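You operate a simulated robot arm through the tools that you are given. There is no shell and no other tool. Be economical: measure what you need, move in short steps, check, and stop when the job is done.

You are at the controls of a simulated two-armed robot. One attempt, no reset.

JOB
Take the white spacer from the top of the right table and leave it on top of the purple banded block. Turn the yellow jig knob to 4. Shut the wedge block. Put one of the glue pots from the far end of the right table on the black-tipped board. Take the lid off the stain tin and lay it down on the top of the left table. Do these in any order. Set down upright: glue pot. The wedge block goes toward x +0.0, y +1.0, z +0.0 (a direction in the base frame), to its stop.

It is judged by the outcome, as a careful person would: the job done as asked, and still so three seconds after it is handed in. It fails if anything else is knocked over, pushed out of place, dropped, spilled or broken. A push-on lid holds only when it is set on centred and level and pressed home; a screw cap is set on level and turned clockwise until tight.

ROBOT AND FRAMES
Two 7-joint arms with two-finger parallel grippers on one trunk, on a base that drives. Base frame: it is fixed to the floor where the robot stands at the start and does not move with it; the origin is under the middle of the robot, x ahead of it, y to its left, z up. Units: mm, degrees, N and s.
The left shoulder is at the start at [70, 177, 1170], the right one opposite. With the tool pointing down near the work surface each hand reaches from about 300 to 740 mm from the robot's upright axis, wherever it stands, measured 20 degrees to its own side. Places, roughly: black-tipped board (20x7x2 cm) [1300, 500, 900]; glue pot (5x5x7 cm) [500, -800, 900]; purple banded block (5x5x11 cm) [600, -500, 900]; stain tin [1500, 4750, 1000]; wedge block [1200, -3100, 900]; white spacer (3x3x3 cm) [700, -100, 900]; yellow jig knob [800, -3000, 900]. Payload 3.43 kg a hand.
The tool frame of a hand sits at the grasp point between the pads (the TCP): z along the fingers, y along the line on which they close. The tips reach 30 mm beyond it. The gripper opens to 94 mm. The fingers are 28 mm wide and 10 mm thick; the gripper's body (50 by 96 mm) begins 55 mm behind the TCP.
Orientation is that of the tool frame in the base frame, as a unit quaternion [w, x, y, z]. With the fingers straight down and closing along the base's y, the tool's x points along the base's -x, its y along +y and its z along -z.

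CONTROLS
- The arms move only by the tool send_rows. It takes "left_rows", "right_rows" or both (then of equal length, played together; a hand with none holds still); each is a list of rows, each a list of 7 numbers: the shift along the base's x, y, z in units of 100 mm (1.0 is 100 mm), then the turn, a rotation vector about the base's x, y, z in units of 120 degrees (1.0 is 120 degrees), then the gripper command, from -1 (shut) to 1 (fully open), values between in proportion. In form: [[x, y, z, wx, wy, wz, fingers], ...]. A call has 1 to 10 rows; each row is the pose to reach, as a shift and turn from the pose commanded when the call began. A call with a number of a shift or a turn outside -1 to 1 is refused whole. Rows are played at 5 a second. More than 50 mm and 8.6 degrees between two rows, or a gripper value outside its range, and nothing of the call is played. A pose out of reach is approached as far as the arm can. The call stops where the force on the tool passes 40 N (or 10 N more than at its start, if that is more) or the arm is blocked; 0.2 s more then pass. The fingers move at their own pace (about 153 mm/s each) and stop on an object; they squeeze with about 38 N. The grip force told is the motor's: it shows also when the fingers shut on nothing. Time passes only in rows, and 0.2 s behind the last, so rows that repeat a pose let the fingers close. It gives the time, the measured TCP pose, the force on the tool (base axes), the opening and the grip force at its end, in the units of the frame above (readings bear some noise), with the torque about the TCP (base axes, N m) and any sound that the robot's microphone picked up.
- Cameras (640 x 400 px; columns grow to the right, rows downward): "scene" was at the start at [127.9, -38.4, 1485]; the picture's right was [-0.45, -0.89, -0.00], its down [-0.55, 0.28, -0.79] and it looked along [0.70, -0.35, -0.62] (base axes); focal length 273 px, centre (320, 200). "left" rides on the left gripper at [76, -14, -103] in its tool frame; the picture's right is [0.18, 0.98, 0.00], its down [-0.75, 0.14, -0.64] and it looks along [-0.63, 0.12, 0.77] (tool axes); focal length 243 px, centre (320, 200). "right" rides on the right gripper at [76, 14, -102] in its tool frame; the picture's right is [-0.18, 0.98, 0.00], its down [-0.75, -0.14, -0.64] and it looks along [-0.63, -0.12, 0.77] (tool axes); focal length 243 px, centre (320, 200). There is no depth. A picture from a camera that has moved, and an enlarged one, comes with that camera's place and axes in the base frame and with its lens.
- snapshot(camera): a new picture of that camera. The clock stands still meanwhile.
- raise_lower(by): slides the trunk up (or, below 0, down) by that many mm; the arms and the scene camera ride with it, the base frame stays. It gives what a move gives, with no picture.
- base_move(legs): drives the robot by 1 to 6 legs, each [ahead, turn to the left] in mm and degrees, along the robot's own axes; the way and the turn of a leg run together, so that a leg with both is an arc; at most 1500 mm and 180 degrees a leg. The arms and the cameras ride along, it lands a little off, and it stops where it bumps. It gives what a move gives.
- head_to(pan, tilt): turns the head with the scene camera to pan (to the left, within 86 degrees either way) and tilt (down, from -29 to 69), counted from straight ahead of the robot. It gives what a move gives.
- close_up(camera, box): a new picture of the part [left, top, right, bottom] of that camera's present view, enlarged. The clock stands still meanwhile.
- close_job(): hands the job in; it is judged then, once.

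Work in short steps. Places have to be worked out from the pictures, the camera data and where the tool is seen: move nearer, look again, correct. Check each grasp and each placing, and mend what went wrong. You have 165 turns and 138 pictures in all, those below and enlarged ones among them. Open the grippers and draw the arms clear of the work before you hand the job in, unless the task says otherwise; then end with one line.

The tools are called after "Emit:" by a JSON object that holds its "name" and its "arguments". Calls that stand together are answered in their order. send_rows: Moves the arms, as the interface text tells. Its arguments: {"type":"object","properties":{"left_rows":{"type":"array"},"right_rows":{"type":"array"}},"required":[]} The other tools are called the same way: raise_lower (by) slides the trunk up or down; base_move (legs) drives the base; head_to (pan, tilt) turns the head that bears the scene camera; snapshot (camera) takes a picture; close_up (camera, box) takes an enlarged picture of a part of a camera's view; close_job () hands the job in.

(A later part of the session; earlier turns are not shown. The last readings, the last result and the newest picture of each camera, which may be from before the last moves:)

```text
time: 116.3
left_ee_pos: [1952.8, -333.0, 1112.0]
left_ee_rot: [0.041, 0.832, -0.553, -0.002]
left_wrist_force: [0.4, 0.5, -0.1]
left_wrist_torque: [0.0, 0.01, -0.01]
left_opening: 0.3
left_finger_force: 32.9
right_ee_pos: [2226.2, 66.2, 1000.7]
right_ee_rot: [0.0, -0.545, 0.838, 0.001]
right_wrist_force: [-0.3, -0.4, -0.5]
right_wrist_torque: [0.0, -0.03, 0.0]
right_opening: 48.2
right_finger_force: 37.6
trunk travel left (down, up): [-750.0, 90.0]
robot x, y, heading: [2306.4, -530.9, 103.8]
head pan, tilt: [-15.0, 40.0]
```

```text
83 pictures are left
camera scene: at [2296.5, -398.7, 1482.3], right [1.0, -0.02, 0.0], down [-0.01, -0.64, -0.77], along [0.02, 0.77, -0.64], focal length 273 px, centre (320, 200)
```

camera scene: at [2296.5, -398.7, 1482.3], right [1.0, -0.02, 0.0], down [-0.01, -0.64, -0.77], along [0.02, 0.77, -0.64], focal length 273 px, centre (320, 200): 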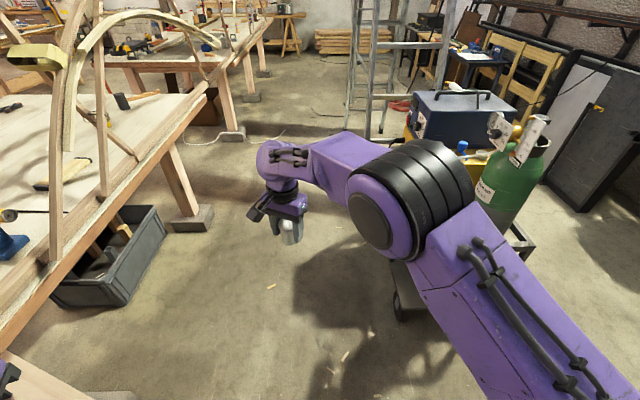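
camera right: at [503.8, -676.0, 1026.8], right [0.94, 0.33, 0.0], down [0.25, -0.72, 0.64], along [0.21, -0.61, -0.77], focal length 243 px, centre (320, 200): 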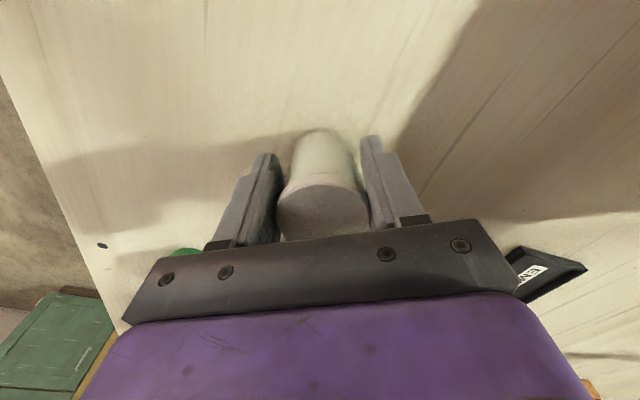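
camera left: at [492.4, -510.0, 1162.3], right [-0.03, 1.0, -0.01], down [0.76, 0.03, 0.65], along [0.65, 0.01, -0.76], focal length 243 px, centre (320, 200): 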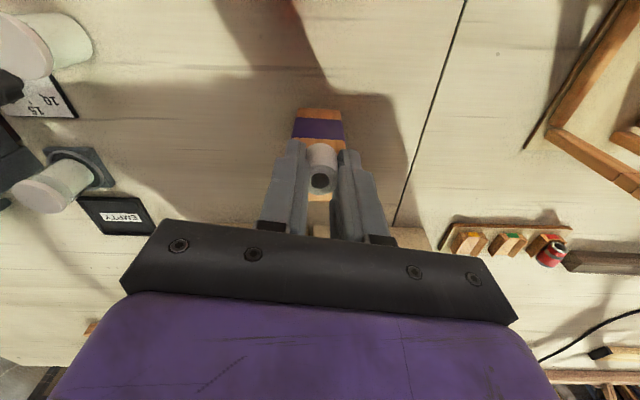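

Right arm is well placed (elbow ≈390 ahead, 230 right). I tuck the left hand further out/back, and lower the trunk 100 mm while keeping the pot at z≈1000 so the arm passes under the strips.

Emit:
{"name": "send_rows", "arguments": {"left_rows": [[-0.2, -0.15, 0.0, 0, 0, 0, -1], [-0.4, -0.3, 0.0, 0, 0, 0, -1], [-0.68, -0.5, 0, 0, 0, 0, -1], [-0.68, -0.5, 0.0, 0, 0, 0, -1]]}}

Emit:
{"name": "raise_lower", "arguments": {"by": -100}}

Emit:
{"name": "send_rows", "arguments": {"right_rows": [[0, 0.0, 0.35, 0, 0, 0, -1], [0, 0, 0.7, 0, 0, 0, -1], [0, 0.0, 1.0, 0, 0, 0, -1], [0, 0.0, 1.0, 0, 0, 0, -1]]}}

Emit:
{"name": "base_move", "arguments": {"legs": [[0, -13.8], [1030, 0]]}}

Emit:
{"name": "head_to", "arguments": {"pan": 40, "tilt": 25}}

Emit:
{"name": "snapshot", "arguments": {"camera": "scene"}}

```text
time: 117.3
left_ee_pos: [1953.5, -333.8, 1107.2]
left_ee_rot: [0.04, 0.832, -0.553, 0.0]
left_wrist_force: [0.7, -1.0, 0.2]
left_wrist_torque: [-0.01, -0.02, 0.01]
left_opening: 0.0
left_finger_force: 32.8
left hand out of reach, approached as far as the arm can: row 1, 2, 3, 4
right_ee_pos: [2226.8, 65.5, 1001.5]
right_ee_rot: [0.0, -0.546, 0.838, 0.001]
right_wrist_force: [-0.3, 0.0, -0.3]
right_wrist_torque: [0.02, -0.01, 0.02]
right_opening: 48.2
right_finger_force: 38.6
trunk travel left (down, up): [-750.0, 90.0]
robot x, y, heading: [2307.1, -528.6, 103.8]
head pan, tilt: [-15.0, 40.0]
```

```text
time: 118.6
left_ee_pos: [1952.1, -333.8, 1006.6]
left_ee_rot: [0.04, 0.832, -0.553, 0.0]
left_wrist_force: [0.1, 0.4, 0.1]
left_wrist_torque: [-0.01, 0.02, 0.05]
left_opening: 0.0
left_finger_force: 33.0
right_ee_pos: [2225.6, 66.4, 902.6]
right_ee_rot: [0.001, -0.545, 0.838, 0.0]
right_wrist_force: [-0.1, 0.5, -0.3]
right_wrist_torque: [-0.01, 0.02, 0.01]
right_opening: 48.3
right_finger_force: 37.6
trunk travel left (down, up): [-650.0, 190.0]
robot x, y, heading: [2305.5, -535.1, 103.8]
head pan, tilt: [-15.0, 40.0]
```

```text
time: 119.6
left_ee_pos: [1952.7, -334.1, 1007.6]
left_ee_rot: [0.041, 0.833, -0.553, -0.001]
left_wrist_force: [0.0, 0.5, 0.5]
left_wrist_torque: [0.06, -0.04, -0.03]
left_opening: 0.0
left_finger_force: 33.1
right_ee_pos: [2227.2, 64.3, 1001.5]
right_ee_rot: [0.001, -0.545, 0.838, -0.001]
right_wrist_force: [-0.4, 0.5, -0.2]
right_wrist_torque: [0.0, -0.02, -0.01]
right_opening: 48.0
right_finger_force: 38.5
trunk travel left (down, up): [-650.0, 190.0]
robot x, y, heading: [2309.4, -530.8, 103.7]
head pan, tilt: [-15.0, 40.0]
```

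```text
time: 121.1
left_ee_pos: [2009.5, -255.8, 1007.5]
left_ee_rot: [0.039, 0.761, -0.648, -0.006]
left_wrist_force: [-0.5, 0.6, -0.6]
left_wrist_torque: [-0.04, -0.04, 0.01]
left_opening: 0.1
left_finger_force: 32.4
right_ee_pos: [2371.2, 65.6, 1002.3]
right_ee_rot: [0.0, -0.441, 0.897, -0.001]
right_wrist_force: [-0.1, 0.1, -0.6]
right_wrist_torque: [-0.01, -0.01, 0.02]
right_opening: 48.1
right_finger_force: 37.6
trunk travel left (down, up): [-650.0, 190.0]
robot x, y, heading: [2305.8, -533.4, 89.8]
head pan, tilt: [-15.0, 40.0]
stopped in leg 2: the robot was blocked; the commanded pose is now the measured one
```

```text
time: 122.3
left_ee_pos: [2010.3, -255.5, 1007.7]
left_ee_rot: [0.039, 0.76, -0.649, -0.006]
left_wrist_force: [-0.4, 0.0, -0.6]
left_wrist_torque: [-0.02, 0.01, -0.03]
left_opening: 0.0
left_finger_force: 33.0
right_ee_pos: [2372.2, 66.7, 1001.7]
right_ee_rot: [0.001, -0.441, 0.897, -0.001]
right_wrist_force: [0.0, 0.1, -0.2]
right_wrist_torque: [0.01, 0.0, -0.01]
right_opening: 48.3
right_finger_force: 38.3
trunk travel left (down, up): [-650.0, 190.0]
robot x, y, heading: [2306.1, -532.3, 89.8]
head pan, tilt: [40.0, 25.0]
```

```text
82 pictures are left
camera scene: at [2247.9, -411.4, 1405.5], right [0.77, 0.64, 0.0], down [0.27, -0.33, -0.91], along [-0.58, 0.7, -0.42], focal length 273 px, centre (320, 200)
```

scene: 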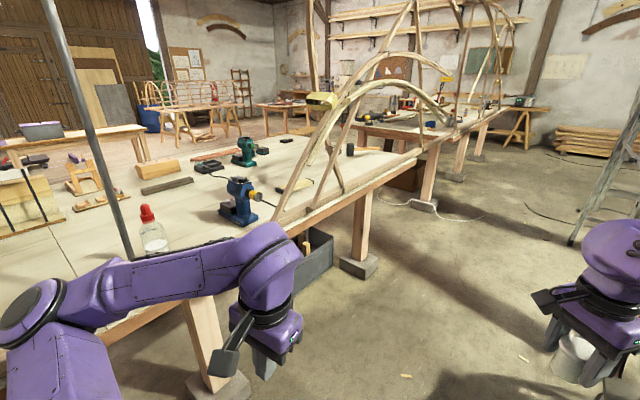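

Blocked at the start of the forward leg, though the left side is clear; I look at the right side and down.

Emit:
{"name": "head_to", "arguments": {"pan": -45, "tilt": 45}}

Emit:
{"name": "snapshot", "arguments": {"camera": "scene"}}

```text
time: 123.9
left_ee_pos: [2011.7, -255.6, 1006.1]
left_ee_rot: [0.038, 0.761, -0.648, -0.007]
left_wrist_force: [-0.6, 0.1, 0.0]
left_wrist_torque: [0.05, -0.02, -0.03]
left_opening: 0.0
left_finger_force: 32.9
right_ee_pos: [2372.5, 66.7, 1001.4]
right_ee_rot: [0.001, -0.441, 0.898, -0.002]
right_wrist_force: [0.3, -0.5, -0.2]
right_wrist_torque: [-0.03, 0.02, 0.02]
right_opening: 48.0
right_finger_force: 38.1
trunk travel left (down, up): [-650.0, 190.0]
robot x, y, heading: [2304.9, -531.7, 89.5]
head pan, tilt: [-45.0, 45.0]
```

```text
81 pictures are left
camera scene: at [2364.5, -425.0, 1375.0], right [0.7, -0.71, 0.0], down [-0.5, -0.5, -0.71], along [0.5, 0.5, -0.71], focal length 273 px, centre (320, 200)
```

scene: 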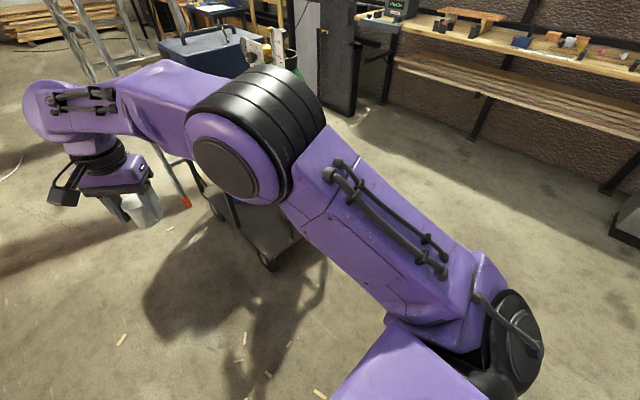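

Nothing visibly touches; retry a short forward move.

Emit:
{"name": "base_move", "arguments": {"legs": [[300, 0]]}}

```text
time: 126.0
left_ee_pos: [2008.8, 46.3, 1008.2]
left_ee_rot: [0.038, 0.762, -0.646, -0.007]
left_wrist_force: [0.8, 0.1, 0.3]
left_wrist_torque: [0.01, 0.0, 0.03]
left_opening: 0.3
left_finger_force: 33.2
right_ee_pos: [2367.9, 367.1, 1001.2]
right_ee_rot: [0.0, -0.443, 0.897, -0.001]
right_wrist_force: [-0.7, -0.8, 0.0]
right_wrist_torque: [0.02, 0.01, -0.03]
right_opening: 48.0
right_finger_force: 38.0
trunk travel left (down, up): [-650.0, 190.0]
robot x, y, heading: [2308.8, -228.1, 90.3]
head pan, tilt: [-45.0, 45.0]
```

That moved freely. Continue 720 mm to y≈490.

Emit:
{"name": "base_move", "arguments": {"legs": [[400, 0], [320, 0]]}}

Emit:
{"name": "snapshot", "arguments": {"camera": "scene"}}

Emit:
{"name": "head_to", "arguments": {"pan": 50, "tilt": 25}}

Emit:
{"name": "snapshot", "arguments": {"camera": "scene"}}

```text
time: 130.2
left_ee_pos: [2008.7, 758.4, 1007.8]
left_ee_rot: [0.039, 0.761, -0.648, -0.006]
left_wrist_force: [0.2, 0.0, -0.4]
left_wrist_torque: [-0.02, -0.02, 0.01]
left_opening: 0.0
left_finger_force: 33.4
right_ee_pos: [2369.4, 1081.8, 1000.3]
right_ee_rot: [0.0, -0.443, 0.897, 0.0]
right_wrist_force: [0.4, 0.9, -0.4]
right_wrist_torque: [-0.02, 0.01, 0.01]
right_opening: 47.6
right_finger_force: 38.2
trunk travel left (down, up): [-650.0, 190.0]
robot x, y, heading: [2301.0, 477.5, 90.1]
head pan, tilt: [-45.0, 45.0]
```

```text
80 pictures are left
camera scene: at [2363.3, 589.8, 1375.0], right [0.71, -0.71, 0.0], down [-0.5, -0.5, -0.71], along [0.5, 0.5, -0.71], focal length 273 px, centre (320, 200)
```

scene: 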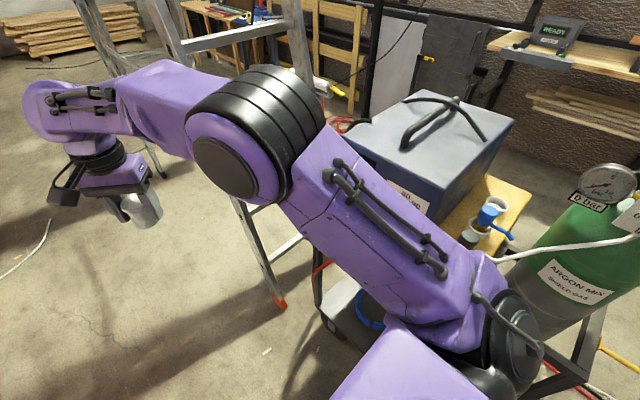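

```text
time: 131.9
left_ee_pos: [2008.4, 758.2, 1008.7]
left_ee_rot: [0.039, 0.761, -0.648, -0.007]
left_wrist_force: [-0.7, -0.3, 0.8]
left_wrist_torque: [0.0, 0.01, -0.01]
left_opening: 0.0
left_finger_force: 33.2
right_ee_pos: [2368.1, 1080.7, 1001.6]
right_ee_rot: [0.001, -0.443, 0.897, -0.001]
right_wrist_force: [-0.2, 0.6, 0.2]
right_wrist_torque: [0.0, 0.03, 0.01]
right_opening: 46.3
right_finger_force: 37.7
trunk travel left (down, up): [-650.0, 190.0]
robot x, y, heading: [2303.5, 479.7, 89.8]
head pan, tilt: [50.0, 25.0]
```

```text
79 pictures are left
camera scene: at [2235.3, 591.7, 1405.5], right [0.64, 0.76, 0.0], down [0.32, -0.27, -0.91], along [-0.69, 0.58, -0.42], focal length 273 px, centre (320, 200)
```

scene: 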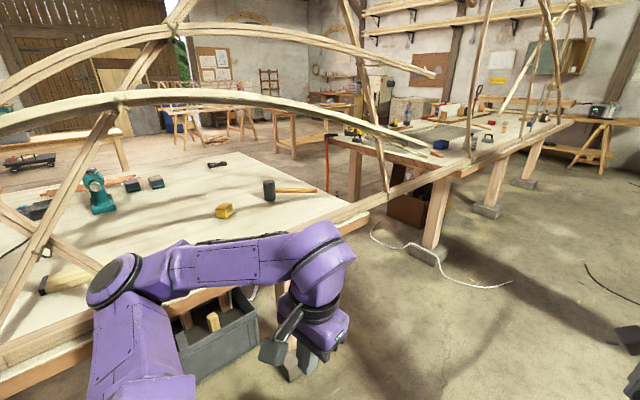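

Opening is as estimated (strip underside z≈1330, strut A at y≤560). Swing in with a left arc ending facing −x.

Emit:
{"name": "base_move", "arguments": {"legs": [[420, 90]]}}

Emit:
{"name": "head_to", "arguments": {"pan": -20, "tilt": 35}}

Emit:
{"name": "snapshot", "arguments": {"camera": "scene"}}

```text
time: 132.8
left_ee_pos: [1999.6, 758.9, 1007.8]
left_ee_rot: [0.04, 0.77, -0.636, -0.005]
left_wrist_force: [0.8, 0.7, -0.8]
left_wrist_torque: [0.0, -0.03, -0.03]
left_opening: 0.0
left_finger_force: 32.9
right_ee_pos: [2351.1, 1090.2, 1002.3]
right_ee_rot: [0.001, -0.455, 0.89, -0.001]
right_wrist_force: [0.1, 0.0, -1.4]
right_wrist_torque: [-0.01, -0.01, 0.02]
right_opening: 45.9
right_finger_force: 38.2
trunk travel left (down, up): [-650.0, 190.0]
robot x, y, heading: [2308.1, 491.9, 91.5]
head pan, tilt: [50.0, 25.0]
stopped in leg 1: the robot was blocked; the commanded pose is now the measured one
```

```text
time: 134.2
left_ee_pos: [1999.3, 757.2, 1007.7]
left_ee_rot: [0.039, 0.77, -0.637, -0.006]
left_wrist_force: [-0.1, -1.1, 0.0]
left_wrist_torque: [-0.03, 0.0, -0.02]
left_opening: 0.0
left_finger_force: 32.7
right_ee_pos: [2351.9, 1090.7, 1002.3]
right_ee_rot: [0.0, -0.456, 0.89, -0.001]
right_wrist_force: [0.1, 1.8, -0.4]
right_wrist_torque: [-0.02, 0.0, -0.01]
right_opening: 46.1
right_finger_force: 38.0
trunk travel left (down, up): [-650.0, 190.0]
robot x, y, heading: [2308.8, 490.7, 91.6]
head pan, tilt: [-20.0, 35.0]
```

```text
78 pictures are left
camera scene: at [2332.1, 623.3, 1389.8], right [0.95, -0.32, 0.0], down [-0.18, -0.54, -0.82], along [0.26, 0.78, -0.57], focal length 273 px, centre (320, 200)
```

scene: 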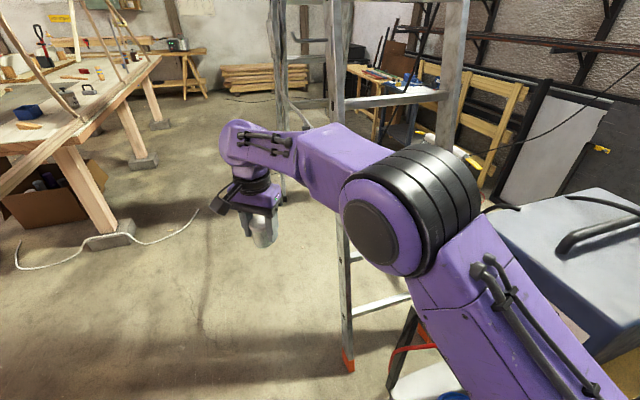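

No contact visible; retry the arc in a smaller piece.

Emit:
{"name": "base_move", "arguments": {"legs": [[200, 43]]}}

```text
time: 135.1
left_ee_pos: [1989.6, 756.6, 1008.2]
left_ee_rot: [0.039, 0.783, -0.621, -0.005]
left_wrist_force: [-0.5, 0.0, 0.0]
left_wrist_torque: [0.01, 0.01, 0.0]
left_opening: 0.0
left_finger_force: 32.8
right_ee_pos: [2329.1, 1101.1, 1002.7]
right_ee_rot: [0.0, -0.471, 0.882, -0.001]
right_wrist_force: [0.1, 0.0, -0.9]
right_wrist_torque: [-0.02, -0.02, 0.0]
right_opening: 45.8
right_finger_force: 38.0
trunk travel left (down, up): [-650.0, 190.0]
robot x, y, heading: [2304.7, 496.7, 93.5]
head pan, tilt: [-20.0, 35.0]
stopped in leg 1: the robot was blocked; the commanded pose is now the measured one
```

My right elbow seems alongside the welder on the cart; a pure left turn in place moves it away.

Emit:
{"name": "base_move", "arguments": {"legs": [[0, 25]]}}

Emit:
{"name": "snapshot", "arguments": {"camera": "scene"}}

```text
time: 136.0
left_ee_pos: [1976.9, 738.6, 1009.3]
left_ee_rot: [0.039, 0.799, -0.6, -0.005]
left_wrist_force: [0.1, 0.2, 0.3]
left_wrist_torque: [0.01, -0.01, 0.01]
left_opening: 0.2
left_finger_force: 32.7
right_ee_pos: [2295.6, 1100.5, 1002.2]
right_ee_rot: [0.001, -0.494, 0.869, 0.0]
right_wrist_force: [-0.2, -0.5, -0.8]
right_wrist_torque: [0.0, 0.01, -0.02]
right_opening: 45.6
right_finger_force: 38.1
trunk travel left (down, up): [-650.0, 190.0]
robot x, y, heading: [2304.9, 501.0, 96.3]
head pan, tilt: [-20.0, 35.0]
stopped in leg 1: the robot was blocked; the commanded pose is now the measured one
```

```text
77 pictures are left
camera scene: at [2319.2, 633.4, 1389.9], right [0.97, -0.23, 0.0], down [-0.13, -0.56, -0.82], along [0.19, 0.8, -0.57], focal length 273 px, centre (320, 200)
```

scene: 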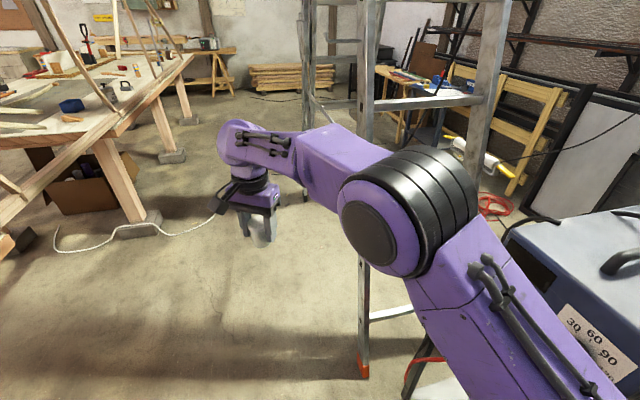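

The left elbow (folded out) is the likely contact, at strut A. I extend the left hand forward to draw that elbow in before turning.

Emit:
{"name": "send_rows", "arguments": {"left_rows": [[0.15, 0.2, 0.05, 0, 0, 0, -1], [0.3, 0.4, 0.1, 0, 0, 0, -1], [0.42, 0.65, 0.15, 0, 0, 0, -1], [0.5, 0.95, 0.2, 0, 0, 0, -1]]}}

Emit:
{"name": "send_rows", "arguments": {"left_rows": [[0.15, 0.3, 0.05, 0, 0, 0, -1], [0.3, 0.6, 0.1, 0, 0, 0, -1], [0.5, 0.95, 0.15, 0, 0, 0, -1]]}}

Emit:
{"name": "head_to", "arguments": {"pan": 55, "tilt": 30}}

Emit:
{"name": "snapshot", "arguments": {"camera": "scene"}}

```text
time: 137.0
left_ee_pos: [2027.4, 835.8, 1029.2]
left_ee_rot: [0.04, 0.799, -0.6, -0.005]
left_wrist_force: [-0.2, 0.1, 0.4]
left_wrist_torque: [-0.02, 0.0, 0.01]
left_opening: 0.0
left_finger_force: 33.4
right_ee_pos: [2297.9, 1102.7, 1002.6]
right_ee_rot: [-0.001, -0.495, 0.869, 0.0]
right_wrist_force: [1.1, 0.5, -1.0]
right_wrist_torque: [-0.01, 0.05, 0.01]
right_opening: 46.0
right_finger_force: 37.5
trunk travel left (down, up): [-650.0, 190.0]
robot x, y, heading: [2306.2, 494.3, 96.4]
head pan, tilt: [-20.0, 35.0]
```

```text
time: 137.8
left_ee_pos: [2077.6, 932.3, 1042.5]
left_ee_rot: [0.04, 0.799, -0.6, -0.004]
left_wrist_force: [0.0, 0.8, 0.6]
left_wrist_torque: [-0.03, 0.01, 0.02]
left_opening: 0.1
left_finger_force: 32.7
right_ee_pos: [2298.5, 1103.1, 1001.7]
right_ee_rot: [0.0, -0.495, 0.869, 0.0]
right_wrist_force: [0.6, 0.5, -0.8]
right_wrist_torque: [-0.02, 0.01, 0.01]
right_opening: 45.7
right_finger_force: 38.2
trunk travel left (down, up): [-650.0, 190.0]
robot x, y, heading: [2304.0, 498.7, 96.5]
head pan, tilt: [-20.0, 35.0]
```

```text
time: 139.2
left_ee_pos: [2076.0, 931.3, 1041.4]
left_ee_rot: [0.039, 0.8, -0.599, -0.005]
left_wrist_force: [0.4, 0.3, -1.3]
left_wrist_torque: [0.0, 0.02, -0.02]
left_opening: 0.0
left_finger_force: 33.2
right_ee_pos: [2296.8, 1102.1, 1001.4]
right_ee_rot: [0.001, -0.494, 0.87, -0.001]
right_wrist_force: [-0.2, 0.2, -0.7]
right_wrist_torque: [-0.03, 0.01, 0.03]
right_opening: 45.6
right_finger_force: 37.9
trunk travel left (down, up): [-650.0, 190.0]
robot x, y, heading: [2303.4, 496.1, 96.5]
head pan, tilt: [55.0, 30.0]
```

```text
76 pictures are left
camera scene: at [2220.2, 592.1, 1397.5], right [0.48, 0.88, 0.0], down [0.44, -0.24, -0.87], along [-0.76, 0.41, -0.5], focal length 273 px, centre (320, 200)
```

scene: 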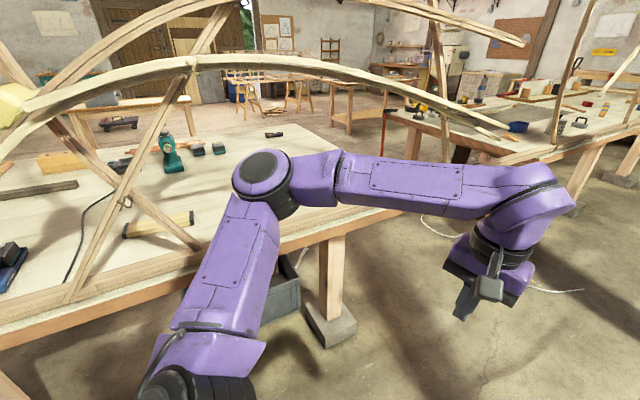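

View is excellent, but the left elbow is still ~570 mm out. I straighten the left arm (lower and further forward) so the elbow comes in.

Emit:
{"name": "send_rows", "arguments": {"left_rows": [[0.04, 0.15, -0.3, 0, 0, 0, -1], [0.08, 0.35, -0.6, 0, 0, 0, -1], [0.12, 0.55, -0.9, 0, 0, 0, -1], [0.16, 0.75, -1.0, 0, 0, 0, -1]]}}

Emit:
{"name": "send_rows", "arguments": {"left_rows": [[0.04, 0.15, -0.2, 0, 0, 0, -1], [0.08, 0.35, -0.4, 0, 0, 0, -1], [0.15, 0.6, -0.6, 0, 0, 0, -1], [0.16, 0.75, -0.6, 0, 0, 0, -1]]}}

Emit:
{"name": "snapshot", "arguments": {"camera": "scene"}}

```text
time: 140.2
left_ee_pos: [2093.1, 1005.5, 944.2]
left_ee_rot: [0.039, 0.8, -0.599, -0.004]
left_wrist_force: [-0.2, -0.4, -0.4]
left_wrist_torque: [0.0, 0.01, 0.01]
left_opening: 0.2
left_finger_force: 32.7
right_ee_pos: [2298.0, 1102.4, 1002.8]
right_ee_rot: [0.0, -0.495, 0.869, -0.001]
right_wrist_force: [0.2, 0.5, -0.8]
right_wrist_torque: [0.0, 0.0, 0.02]
right_opening: 45.9
right_finger_force: 37.8
trunk travel left (down, up): [-650.0, 190.0]
robot x, y, heading: [2304.2, 500.8, 96.5]
head pan, tilt: [55.0, 30.0]
```

```text
time: 141.2
left_ee_pos: [2109.0, 1079.8, 883.5]
left_ee_rot: [0.038, 0.8, -0.598, -0.005]
left_wrist_force: [0.2, 0.5, -0.8]
left_wrist_torque: [0.0, -0.02, -0.03]
left_opening: 0.0
left_finger_force: 33.0
right_ee_pos: [2296.9, 1101.5, 1001.7]
right_ee_rot: [0.001, -0.495, 0.869, 0.0]
right_wrist_force: [0.4, -0.6, -0.6]
right_wrist_torque: [-0.01, 0.01, 0.01]
right_opening: 45.8
right_finger_force: 37.8
trunk travel left (down, up): [-650.0, 190.0]
robot x, y, heading: [2306.3, 495.4, 96.5]
head pan, tilt: [55.0, 30.0]
```

```text
75 pictures are left
camera scene: at [2220.5, 592.3, 1397.5], right [0.48, 0.88, 0.0], down [0.44, -0.24, -0.87], along [-0.76, 0.41, -0.5], focal length 273 px, centre (320, 200)
```

scene: 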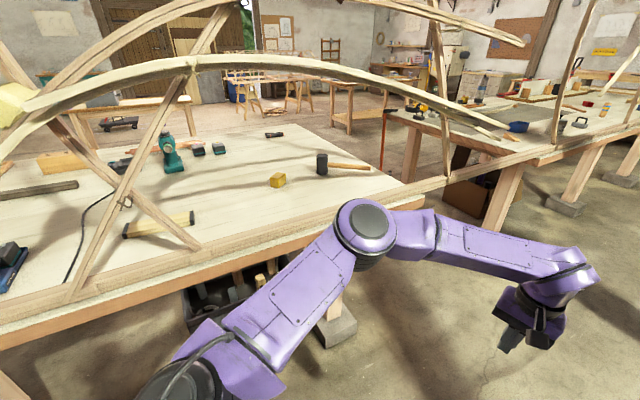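

Elbow is now in. Square up to +y, advance 140 mm, then turn in place to face −x.

Emit:
{"name": "base_move", "arguments": {"legs": [[0, -5], [140, 0]]}}

Emit:
{"name": "base_move", "arguments": {"legs": [[0, 75]]}}

Emit:
{"name": "snapshot", "arguments": {"camera": "scene"}}

```text
time: 143.1
left_ee_pos: [2156.9, 1232.4, 885.2]
left_ee_rot: [0.039, 0.772, -0.634, -0.007]
left_wrist_force: [0.5, 0.1, 1.0]
left_wrist_torque: [0.04, -0.04, -0.04]
left_opening: 0.1
left_finger_force: 33.0
right_ee_pos: [2346.7, 1238.1, 1002.3]
right_ee_rot: [0.001, -0.457, 0.89, -0.001]
right_wrist_force: [-0.2, -0.1, -0.2]
right_wrist_torque: [-0.02, 0.01, -0.02]
right_opening: 45.7
right_finger_force: 38.2
trunk travel left (down, up): [-650.0, 190.0]
robot x, y, heading: [2302.2, 635.9, 91.6]
head pan, tilt: [55.0, 30.0]
```

```text
time: 146.7
left_ee_pos: [1687.6, 653.3, 883.8]
left_ee_rot: [0.034, 0.999, -0.034, 0.018]
left_wrist_force: [0.5, 0.6, 0.1]
left_wrist_torque: [0.02, 0.01, -0.02]
left_opening: 0.1
left_finger_force: 33.3
right_ee_pos: [1733.5, 836.9, 1003.4]
right_ee_rot: [0.0, 0.903, -0.429, 0.0]
right_wrist_force: [0.6, -0.1, -0.2]
right_wrist_torque: [0.03, -0.01, 0.01]
right_opening: 45.8
right_finger_force: 38.1
trunk travel left (down, up): [-650.0, 190.0]
robot x, y, heading: [2302.0, 636.2, 166.4]
head pan, tilt: [55.0, 30.0]
```

```text
74 pictures are left
camera scene: at [2185.1, 589.2, 1397.5], right [-0.66, 0.75, 0.0], down [0.38, 0.33, -0.87], along [-0.65, -0.57, -0.5], focal length 273 px, centre (320, 200)
```

scene: 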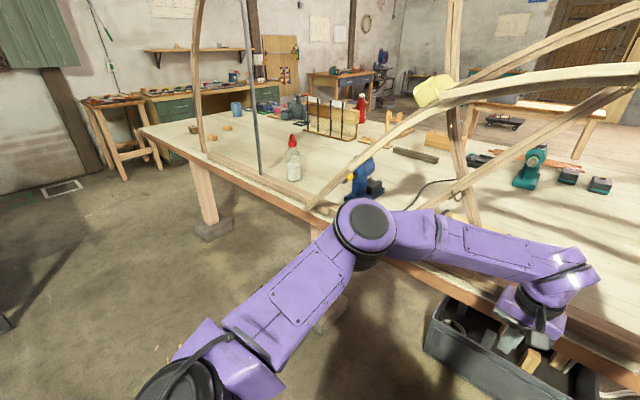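

Now facing almost −x. Retract the left hand (elbow swings into free floor) before inserting the right arm.

Emit:
{"name": "send_rows", "arguments": {"left_rows": [[0.3, -0.27, 0.1, 0, 0, 0, -1], [0.6, -0.54, 0.2, 0, 0, 0, -1], [0.9, -0.8, 0.3, 0, 0, 0, -1]]}}

Emit:
{"name": "send_rows", "arguments": {"left_rows": [[0.3, -0.27, 0.15, 0, 0, 0, -1], [0.6, -0.54, 0.3, 0, 0, 0, -1], [0.9, -0.8, 0.5, 0, 0, 0, -1]]}}

Emit:
{"name": "send_rows", "arguments": {"left_rows": [[0.3, -0.27, 0.15, 0, 0, 0, -1], [0.6, -0.54, 0.3, 0, 0, 0, -1], [0.9, -0.8, 0.5, 0, 0, 0, -1]]}}

Emit:
{"name": "base_move", "arguments": {"legs": [[240, 0]]}}

Emit:
{"name": "head_to", "arguments": {"pan": 0, "tilt": 30}}

Emit:
{"name": "snapshot", "arguments": {"camera": "scene"}}

```text
time: 147.5
left_ee_pos: [1780.0, 573.3, 915.4]
left_ee_rot: [0.034, 0.999, -0.035, 0.017]
left_wrist_force: [-0.3, -0.4, 0.9]
left_wrist_torque: [-0.01, 0.01, 0.02]
left_opening: 0.1
left_finger_force: 32.8
right_ee_pos: [1733.9, 836.0, 1003.8]
right_ee_rot: [0.0, 0.903, -0.43, -0.001]
right_wrist_force: [0.8, 0.3, 0.0]
right_wrist_torque: [0.03, 0.0, 0.01]
right_opening: 45.5
right_finger_force: 37.9
trunk travel left (down, up): [-650.0, 190.0]
robot x, y, heading: [2302.4, 637.3, 166.2]
head pan, tilt: [55.0, 30.0]
```

```text
time: 148.3
left_ee_pos: [1870.4, 494.1, 964.4]
left_ee_rot: [0.034, 0.999, -0.034, 0.017]
left_wrist_force: [-0.5, 0.0, 0.2]
left_wrist_torque: [0.01, 0.0, 0.0]
left_opening: 0.0
left_finger_force: 32.6
right_ee_pos: [1733.0, 836.3, 1003.7]
right_ee_rot: [0.0, 0.903, -0.429, -0.002]
right_wrist_force: [0.4, -0.3, 0.2]
right_wrist_torque: [-0.02, 0.0, 0.0]
right_opening: 45.5
right_finger_force: 38.5
trunk travel left (down, up): [-650.0, 190.0]
robot x, y, heading: [2300.9, 641.3, 165.9]
head pan, tilt: [55.0, 30.0]
```

```text
time: 149.1
left_ee_pos: [1959.5, 413.7, 1014.7]
left_ee_rot: [0.033, 0.999, -0.034, 0.017]
left_wrist_force: [0.9, -0.1, -0.3]
left_wrist_torque: [0.02, -0.01, 0.01]
left_opening: 0.0
left_finger_force: 33.1
right_ee_pos: [1734.0, 836.8, 1002.9]
right_ee_rot: [-0.002, 0.903, -0.43, -0.001]
right_wrist_force: [-0.3, -0.1, -0.9]
right_wrist_torque: [0.01, 0.01, 0.03]
right_opening: 45.7
right_finger_force: 38.0
trunk travel left (down, up): [-650.0, 190.0]
robot x, y, heading: [2299.4, 636.6, 166.1]
head pan, tilt: [55.0, 30.0]
```

```text
time: 150.9
left_ee_pos: [1728.8, 470.6, 1016.4]
left_ee_rot: [0.034, 0.999, -0.033, 0.018]
left_wrist_force: [-0.3, 0.0, -0.8]
left_wrist_torque: [-0.01, -0.04, 0.01]
left_opening: 0.0
left_finger_force: 33.6
right_ee_pos: [1501.5, 892.3, 1002.8]
right_ee_rot: [0.0, 0.904, -0.428, -0.001]
right_wrist_force: [0.7, -0.1, -1.1]
right_wrist_torque: [-0.02, 0.0, -0.03]
right_opening: 45.6
right_finger_force: 38.1
trunk travel left (down, up): [-650.0, 190.0]
robot x, y, heading: [2069.9, 693.6, 166.3]
head pan, tilt: [55.0, 30.0]
```

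```text
time: 152.1
left_ee_pos: [1729.0, 470.1, 1014.0]
left_ee_rot: [0.035, 0.999, -0.034, 0.018]
left_wrist_force: [-0.6, 0.4, 0.1]
left_wrist_torque: [0.02, 0.03, 0.0]
left_opening: 0.0
left_finger_force: 32.7
right_ee_pos: [1500.9, 892.4, 1003.1]
right_ee_rot: [0.0, 0.903, -0.429, 0.001]
right_wrist_force: [0.0, 0.0, -0.6]
right_wrist_torque: [-0.01, 0.01, -0.03]
right_opening: 45.6
right_finger_force: 38.0
trunk travel left (down, up): [-650.0, 190.0]
robot x, y, heading: [2073.7, 694.2, 166.4]
head pan, tilt: [0.0, 30.0]
```

```text
73 pictures are left
camera scene: at [1933.9, 726.3, 1397.5], right [0.24, 0.97, 0.0], down [0.49, -0.12, -0.87], along [-0.84, 0.2, -0.5], focal length 273 px, centre (320, 200)
```

scene: 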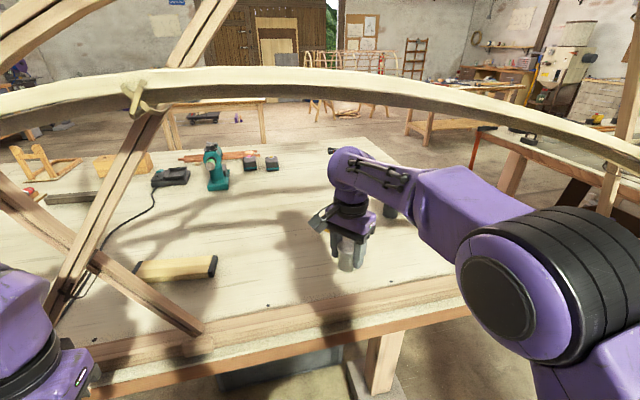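

Hand and pot are through the opening. Continue with small turns and advances to bring the hand near the board.

Emit:
{"name": "base_move", "arguments": {"legs": [[0, 13.6], [100, 0], [0, 15], [80, 0]]}}

Emit:
{"name": "snapshot", "arguments": {"camera": "scene"}}

Emit:
{"name": "snapshot", "arguments": {"camera": "right"}}

```text
time: 154.1
left_ee_pos: [1716.9, 394.3, 1014.5]
left_ee_rot: [0.034, 0.996, 0.082, 0.018]
left_wrist_force: [0.5, 0.0, -1.2]
left_wrist_torque: [0.05, 0.01, -0.02]
left_opening: 0.1
left_finger_force: 32.9
right_ee_pos: [1390.5, 746.2, 1004.6]
right_ee_rot: [-0.001, 0.949, -0.315, -0.002]
right_wrist_force: [-0.5, 0.9, -0.2]
right_wrist_torque: [0.0, -0.02, 0.0]
right_opening: 45.7
right_finger_force: 37.9
trunk travel left (down, up): [-650.0, 190.0]
robot x, y, heading: [1987.8, 692.4, -179.3]
head pan, tilt: [0.0, 30.0]
stopped in leg 2: the robot was blocked; the commanded pose is now the measured one
```

```text
72 pictures are left
camera scene: at [1853.4, 688.4, 1398.5], right [-0.01, 1.0, 0.0], down [0.49, 0.01, -0.87], along [-0.87, -0.01, -0.49], focal length 273 px, centre (320, 200)
```

scene: 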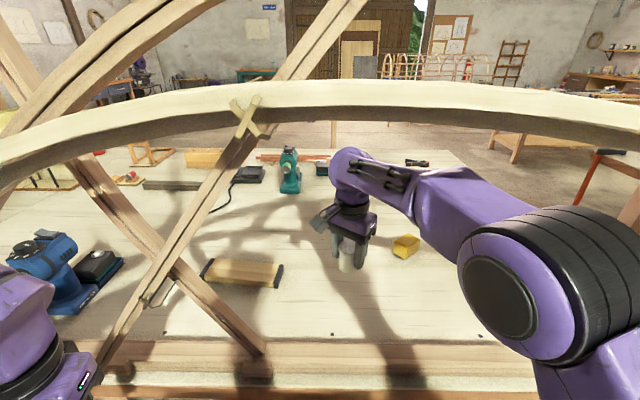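

```text
71 pictures are left
camera right: at [1443.6, 688.6, 1108.8], right [-0.73, -0.68, 0.0], down [-0.52, 0.56, 0.65], along [-0.44, 0.47, -0.76], focal length 243 px, centre (320, 200)
```

right: 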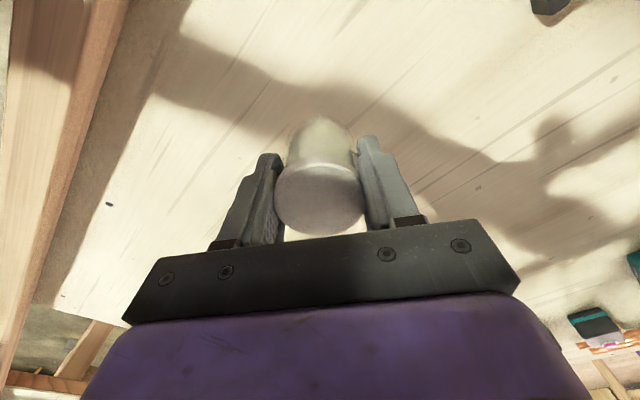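

Blocked after 86 mm — probably my left wrist against a rib at z≈1340. Lower the left hand and turn left, which takes it away from the frame.

Emit:
{"name": "send_rows", "arguments": {"left_rows": [[0.1, -0.1, -0.3, 0, 0, 0, -1], [0.2, -0.2, -0.6, 0, 0, 0, -1], [0.3, -0.2, -0.9, 0, 0, 0, -1]]}}

Emit:
{"name": "base_move", "arguments": {"legs": [[0, 16]]}}

Emit:
{"name": "base_move", "arguments": {"legs": [[80, 0]]}}

Emit:
{"name": "snapshot", "arguments": {"camera": "scene"}}

Emit:
{"name": "snapshot", "arguments": {"camera": "right"}}

```text
time: 154.9
left_ee_pos: [1696.6, 364.5, 947.1]
left_ee_rot: [0.032, 0.996, 0.085, -0.007]
left_wrist_force: [3.8, 0.1, -11.8]
left_wrist_torque: [-0.04, 0.26, 0.01]
left_opening: 0.0
left_finger_force: 33.0
left hand out of reach, approached as far as the arm can: row 1, 2, 3
right_ee_pos: [1400.0, 749.3, 1014.5]
right_ee_rot: [0.004, 0.949, -0.315, -0.009]
right_wrist_force: [3.1, 1.1, 2.2]
right_wrist_torque: [-0.05, 0.19, 0.0]
right_opening: 45.3
right_finger_force: 38.3
trunk travel left (down, up): [-650.0, 190.0]
robot x, y, heading: [1982.0, 690.6, -179.5]
head pan, tilt: [0.0, 30.0]
```

```text
time: 156.2
left_ee_pos: [1790.3, 293.6, 931.8]
left_ee_rot: [0.032, 0.975, 0.22, 0.027]
left_wrist_force: [0.0, 0.9, 0.3]
left_wrist_torque: [0.01, -0.01, 0.0]
left_opening: 0.1
left_finger_force: 32.4
right_ee_pos: [1392.7, 581.9, 1002.3]
right_ee_rot: [-0.002, 0.984, -0.18, 0.001]
right_wrist_force: [-0.9, -0.3, -0.6]
right_wrist_torque: [0.02, 0.05, -0.03]
right_opening: 45.5
right_finger_force: 38.3
trunk travel left (down, up): [-650.0, 190.0]
robot x, y, heading: [1984.2, 694.1, -163.3]
head pan, tilt: [0.0, 30.0]
```

```text
time: 157.4
left_ee_pos: [1719.1, 272.2, 929.4]
left_ee_rot: [0.032, 0.975, 0.218, 0.028]
left_wrist_force: [-0.3, 0.3, 0.5]
left_wrist_torque: [0.0, -0.02, 0.01]
left_opening: 0.0
left_finger_force: 32.7
right_ee_pos: [1318.8, 555.8, 1001.1]
right_ee_rot: [-0.001, 0.984, -0.178, 0.002]
right_wrist_force: [-0.6, 0.0, -1.3]
right_wrist_torque: [0.01, 0.0, 0.02]
right_opening: 45.5
right_finger_force: 38.3
trunk travel left (down, up): [-650.0, 190.0]
robot x, y, heading: [1909.5, 666.9, -163.6]
head pan, tilt: [0.0, 30.0]
stopped in leg 1: the robot was blocked; the commanded pose is now the measured one
```

```text
70 pictures are left
camera scene: at [1775.8, 629.7, 1397.6], right [-0.29, 0.96, 0.0], down [0.48, 0.14, -0.87], along [-0.83, -0.25, -0.5], focal length 273 px, centre (320, 200)
```

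scene: 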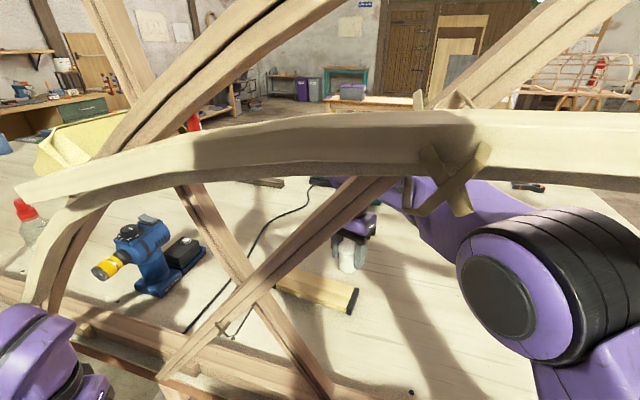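

```text
69 pictures are left
camera right: at [1383.8, 516.1, 1104.7], right [-0.52, -0.86, 0.0], down [-0.66, 0.4, 0.64], along [-0.55, 0.33, -0.77], focal length 243 px, centre (320, 200)
```

right: 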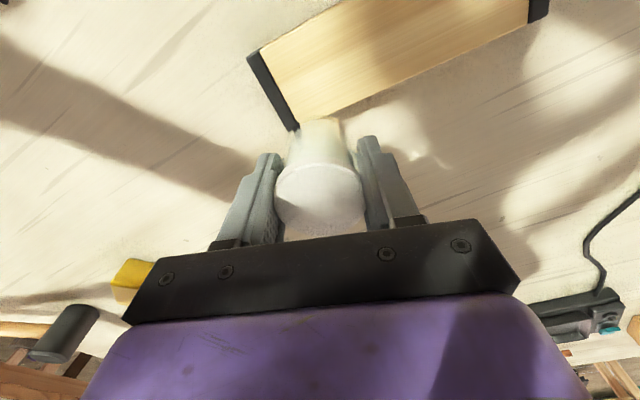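

Close enough: hand at [1319,556]; the board's centre computes to ≈[1331,486]. Move over it and view.

Emit:
{"name": "send_rows", "arguments": {"right_rows": [[0.05, -0.3, 0, 0, 0, 0, -1], [0.12, -0.69, 0, 0, 0, 0, -1], [0.12, -0.69, -0.15, 0, 0, 0, -1], [0.12, -0.69, -0.3, 0, 0, 0, -1]]}}

Emit:
{"name": "snapshot", "arguments": {"camera": "right"}}

Emit:
{"name": "snapshot", "arguments": {"camera": "scene"}}

```text
time: 158.4
left_ee_pos: [1719.0, 271.5, 930.2]
left_ee_rot: [0.032, 0.975, 0.217, 0.028]
left_wrist_force: [0.6, -0.5, 0.6]
left_wrist_torque: [0.0, 0.01, 0.01]
left_opening: 0.1
left_finger_force: 33.0
right_ee_pos: [1330.8, 486.8, 971.0]
right_ee_rot: [-0.001, 0.984, -0.178, 0.001]
right_wrist_force: [-0.6, -0.1, -1.0]
right_wrist_torque: [0.01, 0.0, 0.0]
right_opening: 45.4
right_finger_force: 38.4
trunk travel left (down, up): [-650.0, 190.0]
robot x, y, heading: [1906.8, 671.1, -163.7]
head pan, tilt: [0.0, 30.0]
```

```text
68 pictures are left
camera right: at [1395.7, 447.3, 1074.0], right [-0.52, -0.86, 0.0], down [-0.66, 0.39, 0.64], along [-0.55, 0.33, -0.77], focal length 243 px, centre (320, 200)
```

right: 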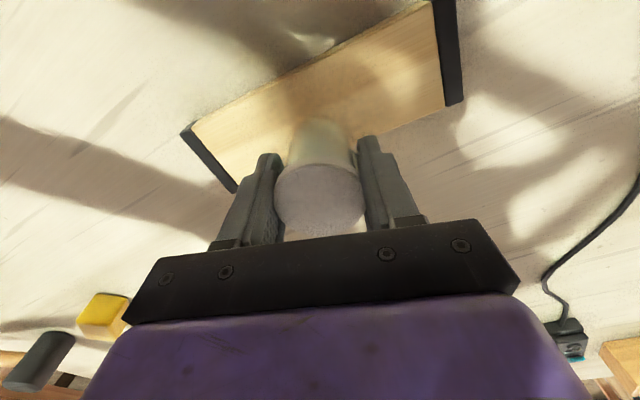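

```text
67 pictures are left
camera scene: at [1775.4, 629.5, 1397.5], right [-0.29, 0.96, 0.0], down [0.48, 0.14, -0.87], along [-0.83, -0.25, -0.5], focal length 273 px, centre (320, 200)
```

scene: 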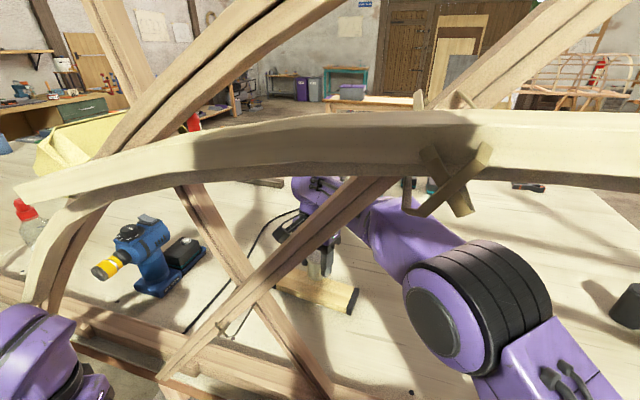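

The pot should shift ~15 mm across the board: move (+13,−9), then lower to just above contact.

Emit:
{"name": "send_rows", "arguments": {"right_rows": [[0.13, -0.09, 0, 0, 0, 0, -1], [0.13, -0.09, -0.12, 0, 0, 0, -1], [0.13, -0.09, -0.22, 0, 0, 0, -1], [0.13, -0.09, -0.22, 0, 0, 0, -1]]}}

Emit:
{"name": "snapshot", "arguments": {"camera": "right"}}

```text
time: 159.4
left_ee_pos: [1717.8, 273.5, 931.4]
left_ee_rot: [0.033, 0.975, 0.218, 0.027]
left_wrist_force: [-1.1, 0.1, -0.4]
left_wrist_torque: [0.0, 0.0, -0.03]
left_opening: 0.0
left_finger_force: 33.0
right_ee_pos: [1338.5, 483.7, 953.2]
right_ee_rot: [0.004, 0.983, -0.184, 0.003]
right_wrist_force: [-0.5, 0.9, -0.6]
right_wrist_torque: [0.0, -0.01, -0.01]
right_opening: 45.3
right_finger_force: 38.3
trunk travel left (down, up): [-650.0, 190.0]
robot x, y, heading: [1912.8, 670.2, -163.2]
head pan, tilt: [0.0, 30.0]
```

```text
66 pictures are left
camera right: at [1403.0, 443.3, 1056.9], right [-0.53, -0.85, 0.01], down [-0.65, 0.41, 0.64], along [-0.54, 0.33, -0.77], focal length 243 px, centre (320, 200)
```

right: 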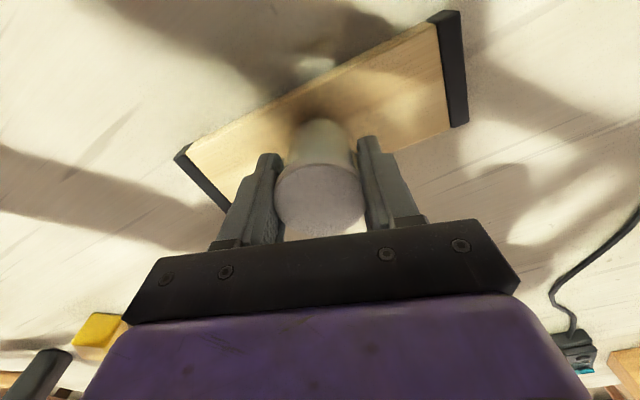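

The hand sits a few mm short of command; I nudge a further (+6,−3) and re-read.

Emit:
{"name": "send_rows", "arguments": {"right_rows": [[0.05, -0.03, 0, 0, 0, 0, -1], [0.06, -0.03, 0.0, 0, 0, 0, -1], [0.06, -0.03, -0.0, 0, 0, 0, -1]]}}

Emit:
{"name": "close_up", "arguments": {"camera": "right", "box": [160, 0, 480, 220]}}

```text
time: 160.2
left_ee_pos: [1718.4, 271.7, 930.3]
left_ee_rot: [0.033, 0.975, 0.217, 0.027]
left_wrist_force: [-0.5, -0.4, -0.1]
left_wrist_torque: [0.0, -0.03, 0.01]
left_opening: 0.0
left_finger_force: 33.0
right_ee_pos: [1344.9, 481.5, 947.5]
right_ee_rot: [0.001, 0.983, -0.186, 0.006]
right_wrist_force: [-0.1, 0.7, 2.6]
right_wrist_torque: [0.06, 0.11, -0.01]
right_opening: 45.5
right_finger_force: 37.6
trunk travel left (down, up): [-650.0, 190.0]
robot x, y, heading: [1913.4, 667.4, -163.6]
head pan, tilt: [0.0, 30.0]
```

```text
1.82 times, centred on (320, 110) of right
camera zoom: at [1408.9, 441.5, 1052.3], right [-0.53, -0.85, 0.0], down [-0.66, 0.41, 0.63], along [-0.54, 0.34, -0.77], focal length 441 px, centre (320, 364)
```

zoom: 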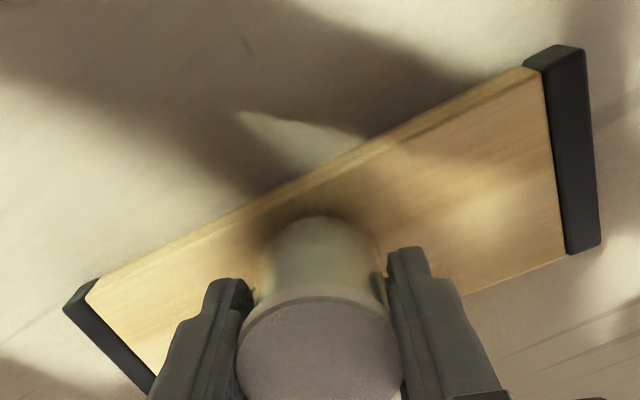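

Pot base is centred across the board. Lower gently to contact.

Emit:
{"name": "send_rows", "arguments": {"right_rows": [[0.0, 0.0, -0.02, 0, 0, 0, -1], [0.0, 0.0, -0.04, 0, 0, 0, -1], [0.0, 0.0, -0.06, 0, 0, 0, -1]]}}

```text
time: 161.0
left_ee_pos: [1718.6, 271.7, 931.4]
left_ee_rot: [0.034, 0.975, 0.219, 0.027]
left_wrist_force: [-0.3, -0.2, -0.1]
left_wrist_torque: [0.0, 0.03, 0.01]
left_opening: 0.0
left_finger_force: 33.1
right_ee_pos: [1344.6, 480.1, 947.9]
right_ee_rot: [0.005, 0.983, -0.184, 0.003]
right_wrist_force: [0.7, -1.0, 5.2]
right_wrist_torque: [0.03, -0.02, -0.05]
right_opening: 45.6
right_finger_force: 38.1
trunk travel left (down, up): [-650.0, 190.0]
robot x, y, heading: [1905.2, 668.5, -163.4]
head pan, tilt: [0.0, 30.0]
```

Force is rising slightly with no further descent; press a bit more to confirm contact.

Emit:
{"name": "send_rows", "arguments": {"right_rows": [[0.0, 0.0, -0.03, 0, 0, 0, -1], [0.0, 0.0, -0.06, 0, 0, 0, -1], [0.0, 0.0, -0.06, 0, 0, 0, -1]]}}

Emit:
{"name": "close_up", "arguments": {"camera": "scene", "box": [240, 160, 420, 340]}}

```text
time: 161.8
left_ee_pos: [1719.5, 273.6, 931.4]
left_ee_rot: [0.033, 0.975, 0.218, 0.026]
left_wrist_force: [0.6, -0.8, 0.7]
left_wrist_torque: [-0.04, -0.02, 0.01]
left_opening: 0.1
left_finger_force: 33.2
right_ee_pos: [1346.1, 479.7, 943.2]
right_ee_rot: [0.005, 0.983, -0.185, 0.0]
right_wrist_force: [-8.3, -4.3, 31.7]
right_wrist_torque: [0.03, 0.06, 0.02]
right_opening: 45.9
right_finger_force: 38.4
trunk travel left (down, up): [-650.0, 190.0]
robot x, y, heading: [1910.5, 667.8, -163.2]
head pan, tilt: [0.0, 30.0]
```

```text
2.22 times, centred on (330, 250) of scene
camera zoom: at [1778.8, 630.9, 1398.1], right [-0.29, 0.96, 0.0], down [0.48, 0.14, -0.87], along [-0.83, -0.25, -0.5], focal length 607 px, centre (298, 89)
```

zoom: 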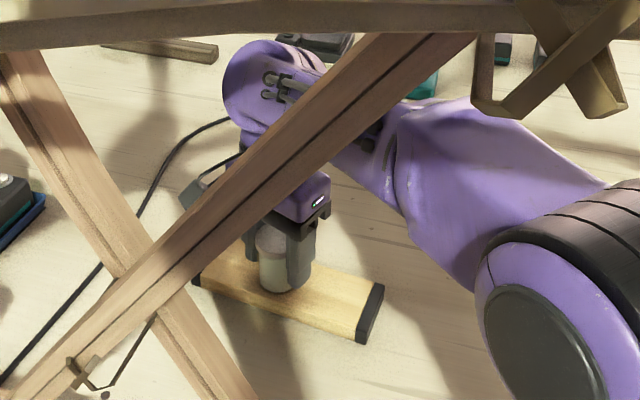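

Firm contact on the board. Ease up 4 mm, open, and lift off.

Emit:
{"name": "send_rows", "arguments": {"right_rows": [[0.0, 0.0, 0.03, 0, 0, 0, -1], [0.0, 0.0, 0.045, 0, 0, 0, -1], [0.0, 0.0, 0.045, 0, 0, 0, 0.2], [0.0, 0.0, 0.045, 0, 0, 0, 0.6], [0.0, 0.0, 0.045, 0, 0, 0, 0.6]]}}

Emit:
{"name": "send_rows", "arguments": {"right_rows": [[0.0, 0.0, 0.1, 0, 0, 0, 0.6], [0.0, 0.0, 0.4, 0, 0, 0, 0.6], [0.0, 0.0, 0.7, 0, 0, 0, 0.6]]}}

Emit:
{"name": "close_up", "arguments": {"camera": "right", "box": [160, 0, 480, 220]}}

```text
time: 163.0
left_ee_pos: [1717.9, 272.8, 929.7]
left_ee_rot: [0.033, 0.975, 0.218, 0.028]
left_wrist_force: [-0.3, -0.6, -0.2]
left_wrist_torque: [0.02, -0.01, -0.04]
left_opening: 0.0
left_finger_force: 33.4
right_ee_pos: [1344.1, 481.1, 941.9]
right_ee_rot: [0.001, 0.983, -0.185, 0.004]
right_wrist_force: [-0.2, -0.2, 0.1]
right_wrist_torque: [-0.01, 0.0, -0.01]
right_opening: 75.1
right_finger_force: 0.0
trunk travel left (down, up): [-650.0, 190.0]
robot x, y, heading: [1909.3, 669.6, -163.4]
head pan, tilt: [0.0, 30.0]
```

```text
time: 163.8
left_ee_pos: [1719.0, 272.8, 930.9]
left_ee_rot: [0.034, 0.975, 0.218, 0.027]
left_wrist_force: [-0.4, -0.1, 0.2]
left_wrist_torque: [0.01, 0.01, -0.04]
left_opening: 0.0
left_finger_force: 33.0
right_ee_pos: [1347.9, 478.8, 1009.5]
right_ee_rot: [0.0, 0.983, -0.182, 0.004]
right_wrist_force: [-0.1, -0.2, -0.1]
right_wrist_torque: [-0.03, 0.03, -0.01]
right_opening: 75.3
right_finger_force: 0.1
trunk travel left (down, up): [-650.0, 190.0]
robot x, y, heading: [1908.7, 668.9, -163.1]
head pan, tilt: [0.0, 30.0]
```

```text
1.82 times, centred on (320, 110) of right
camera zoom: at [1412.2, 437.9, 1114.4], right [-0.52, -0.85, 0.0], down [-0.66, 0.4, 0.64], along [-0.54, 0.34, -0.77], focal length 441 px, centre (320, 364)
```

zoom: 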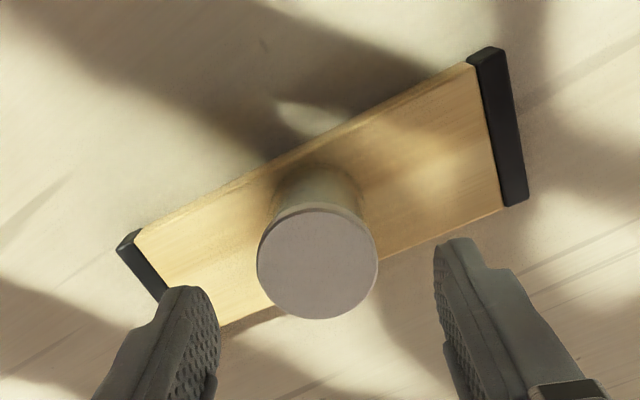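

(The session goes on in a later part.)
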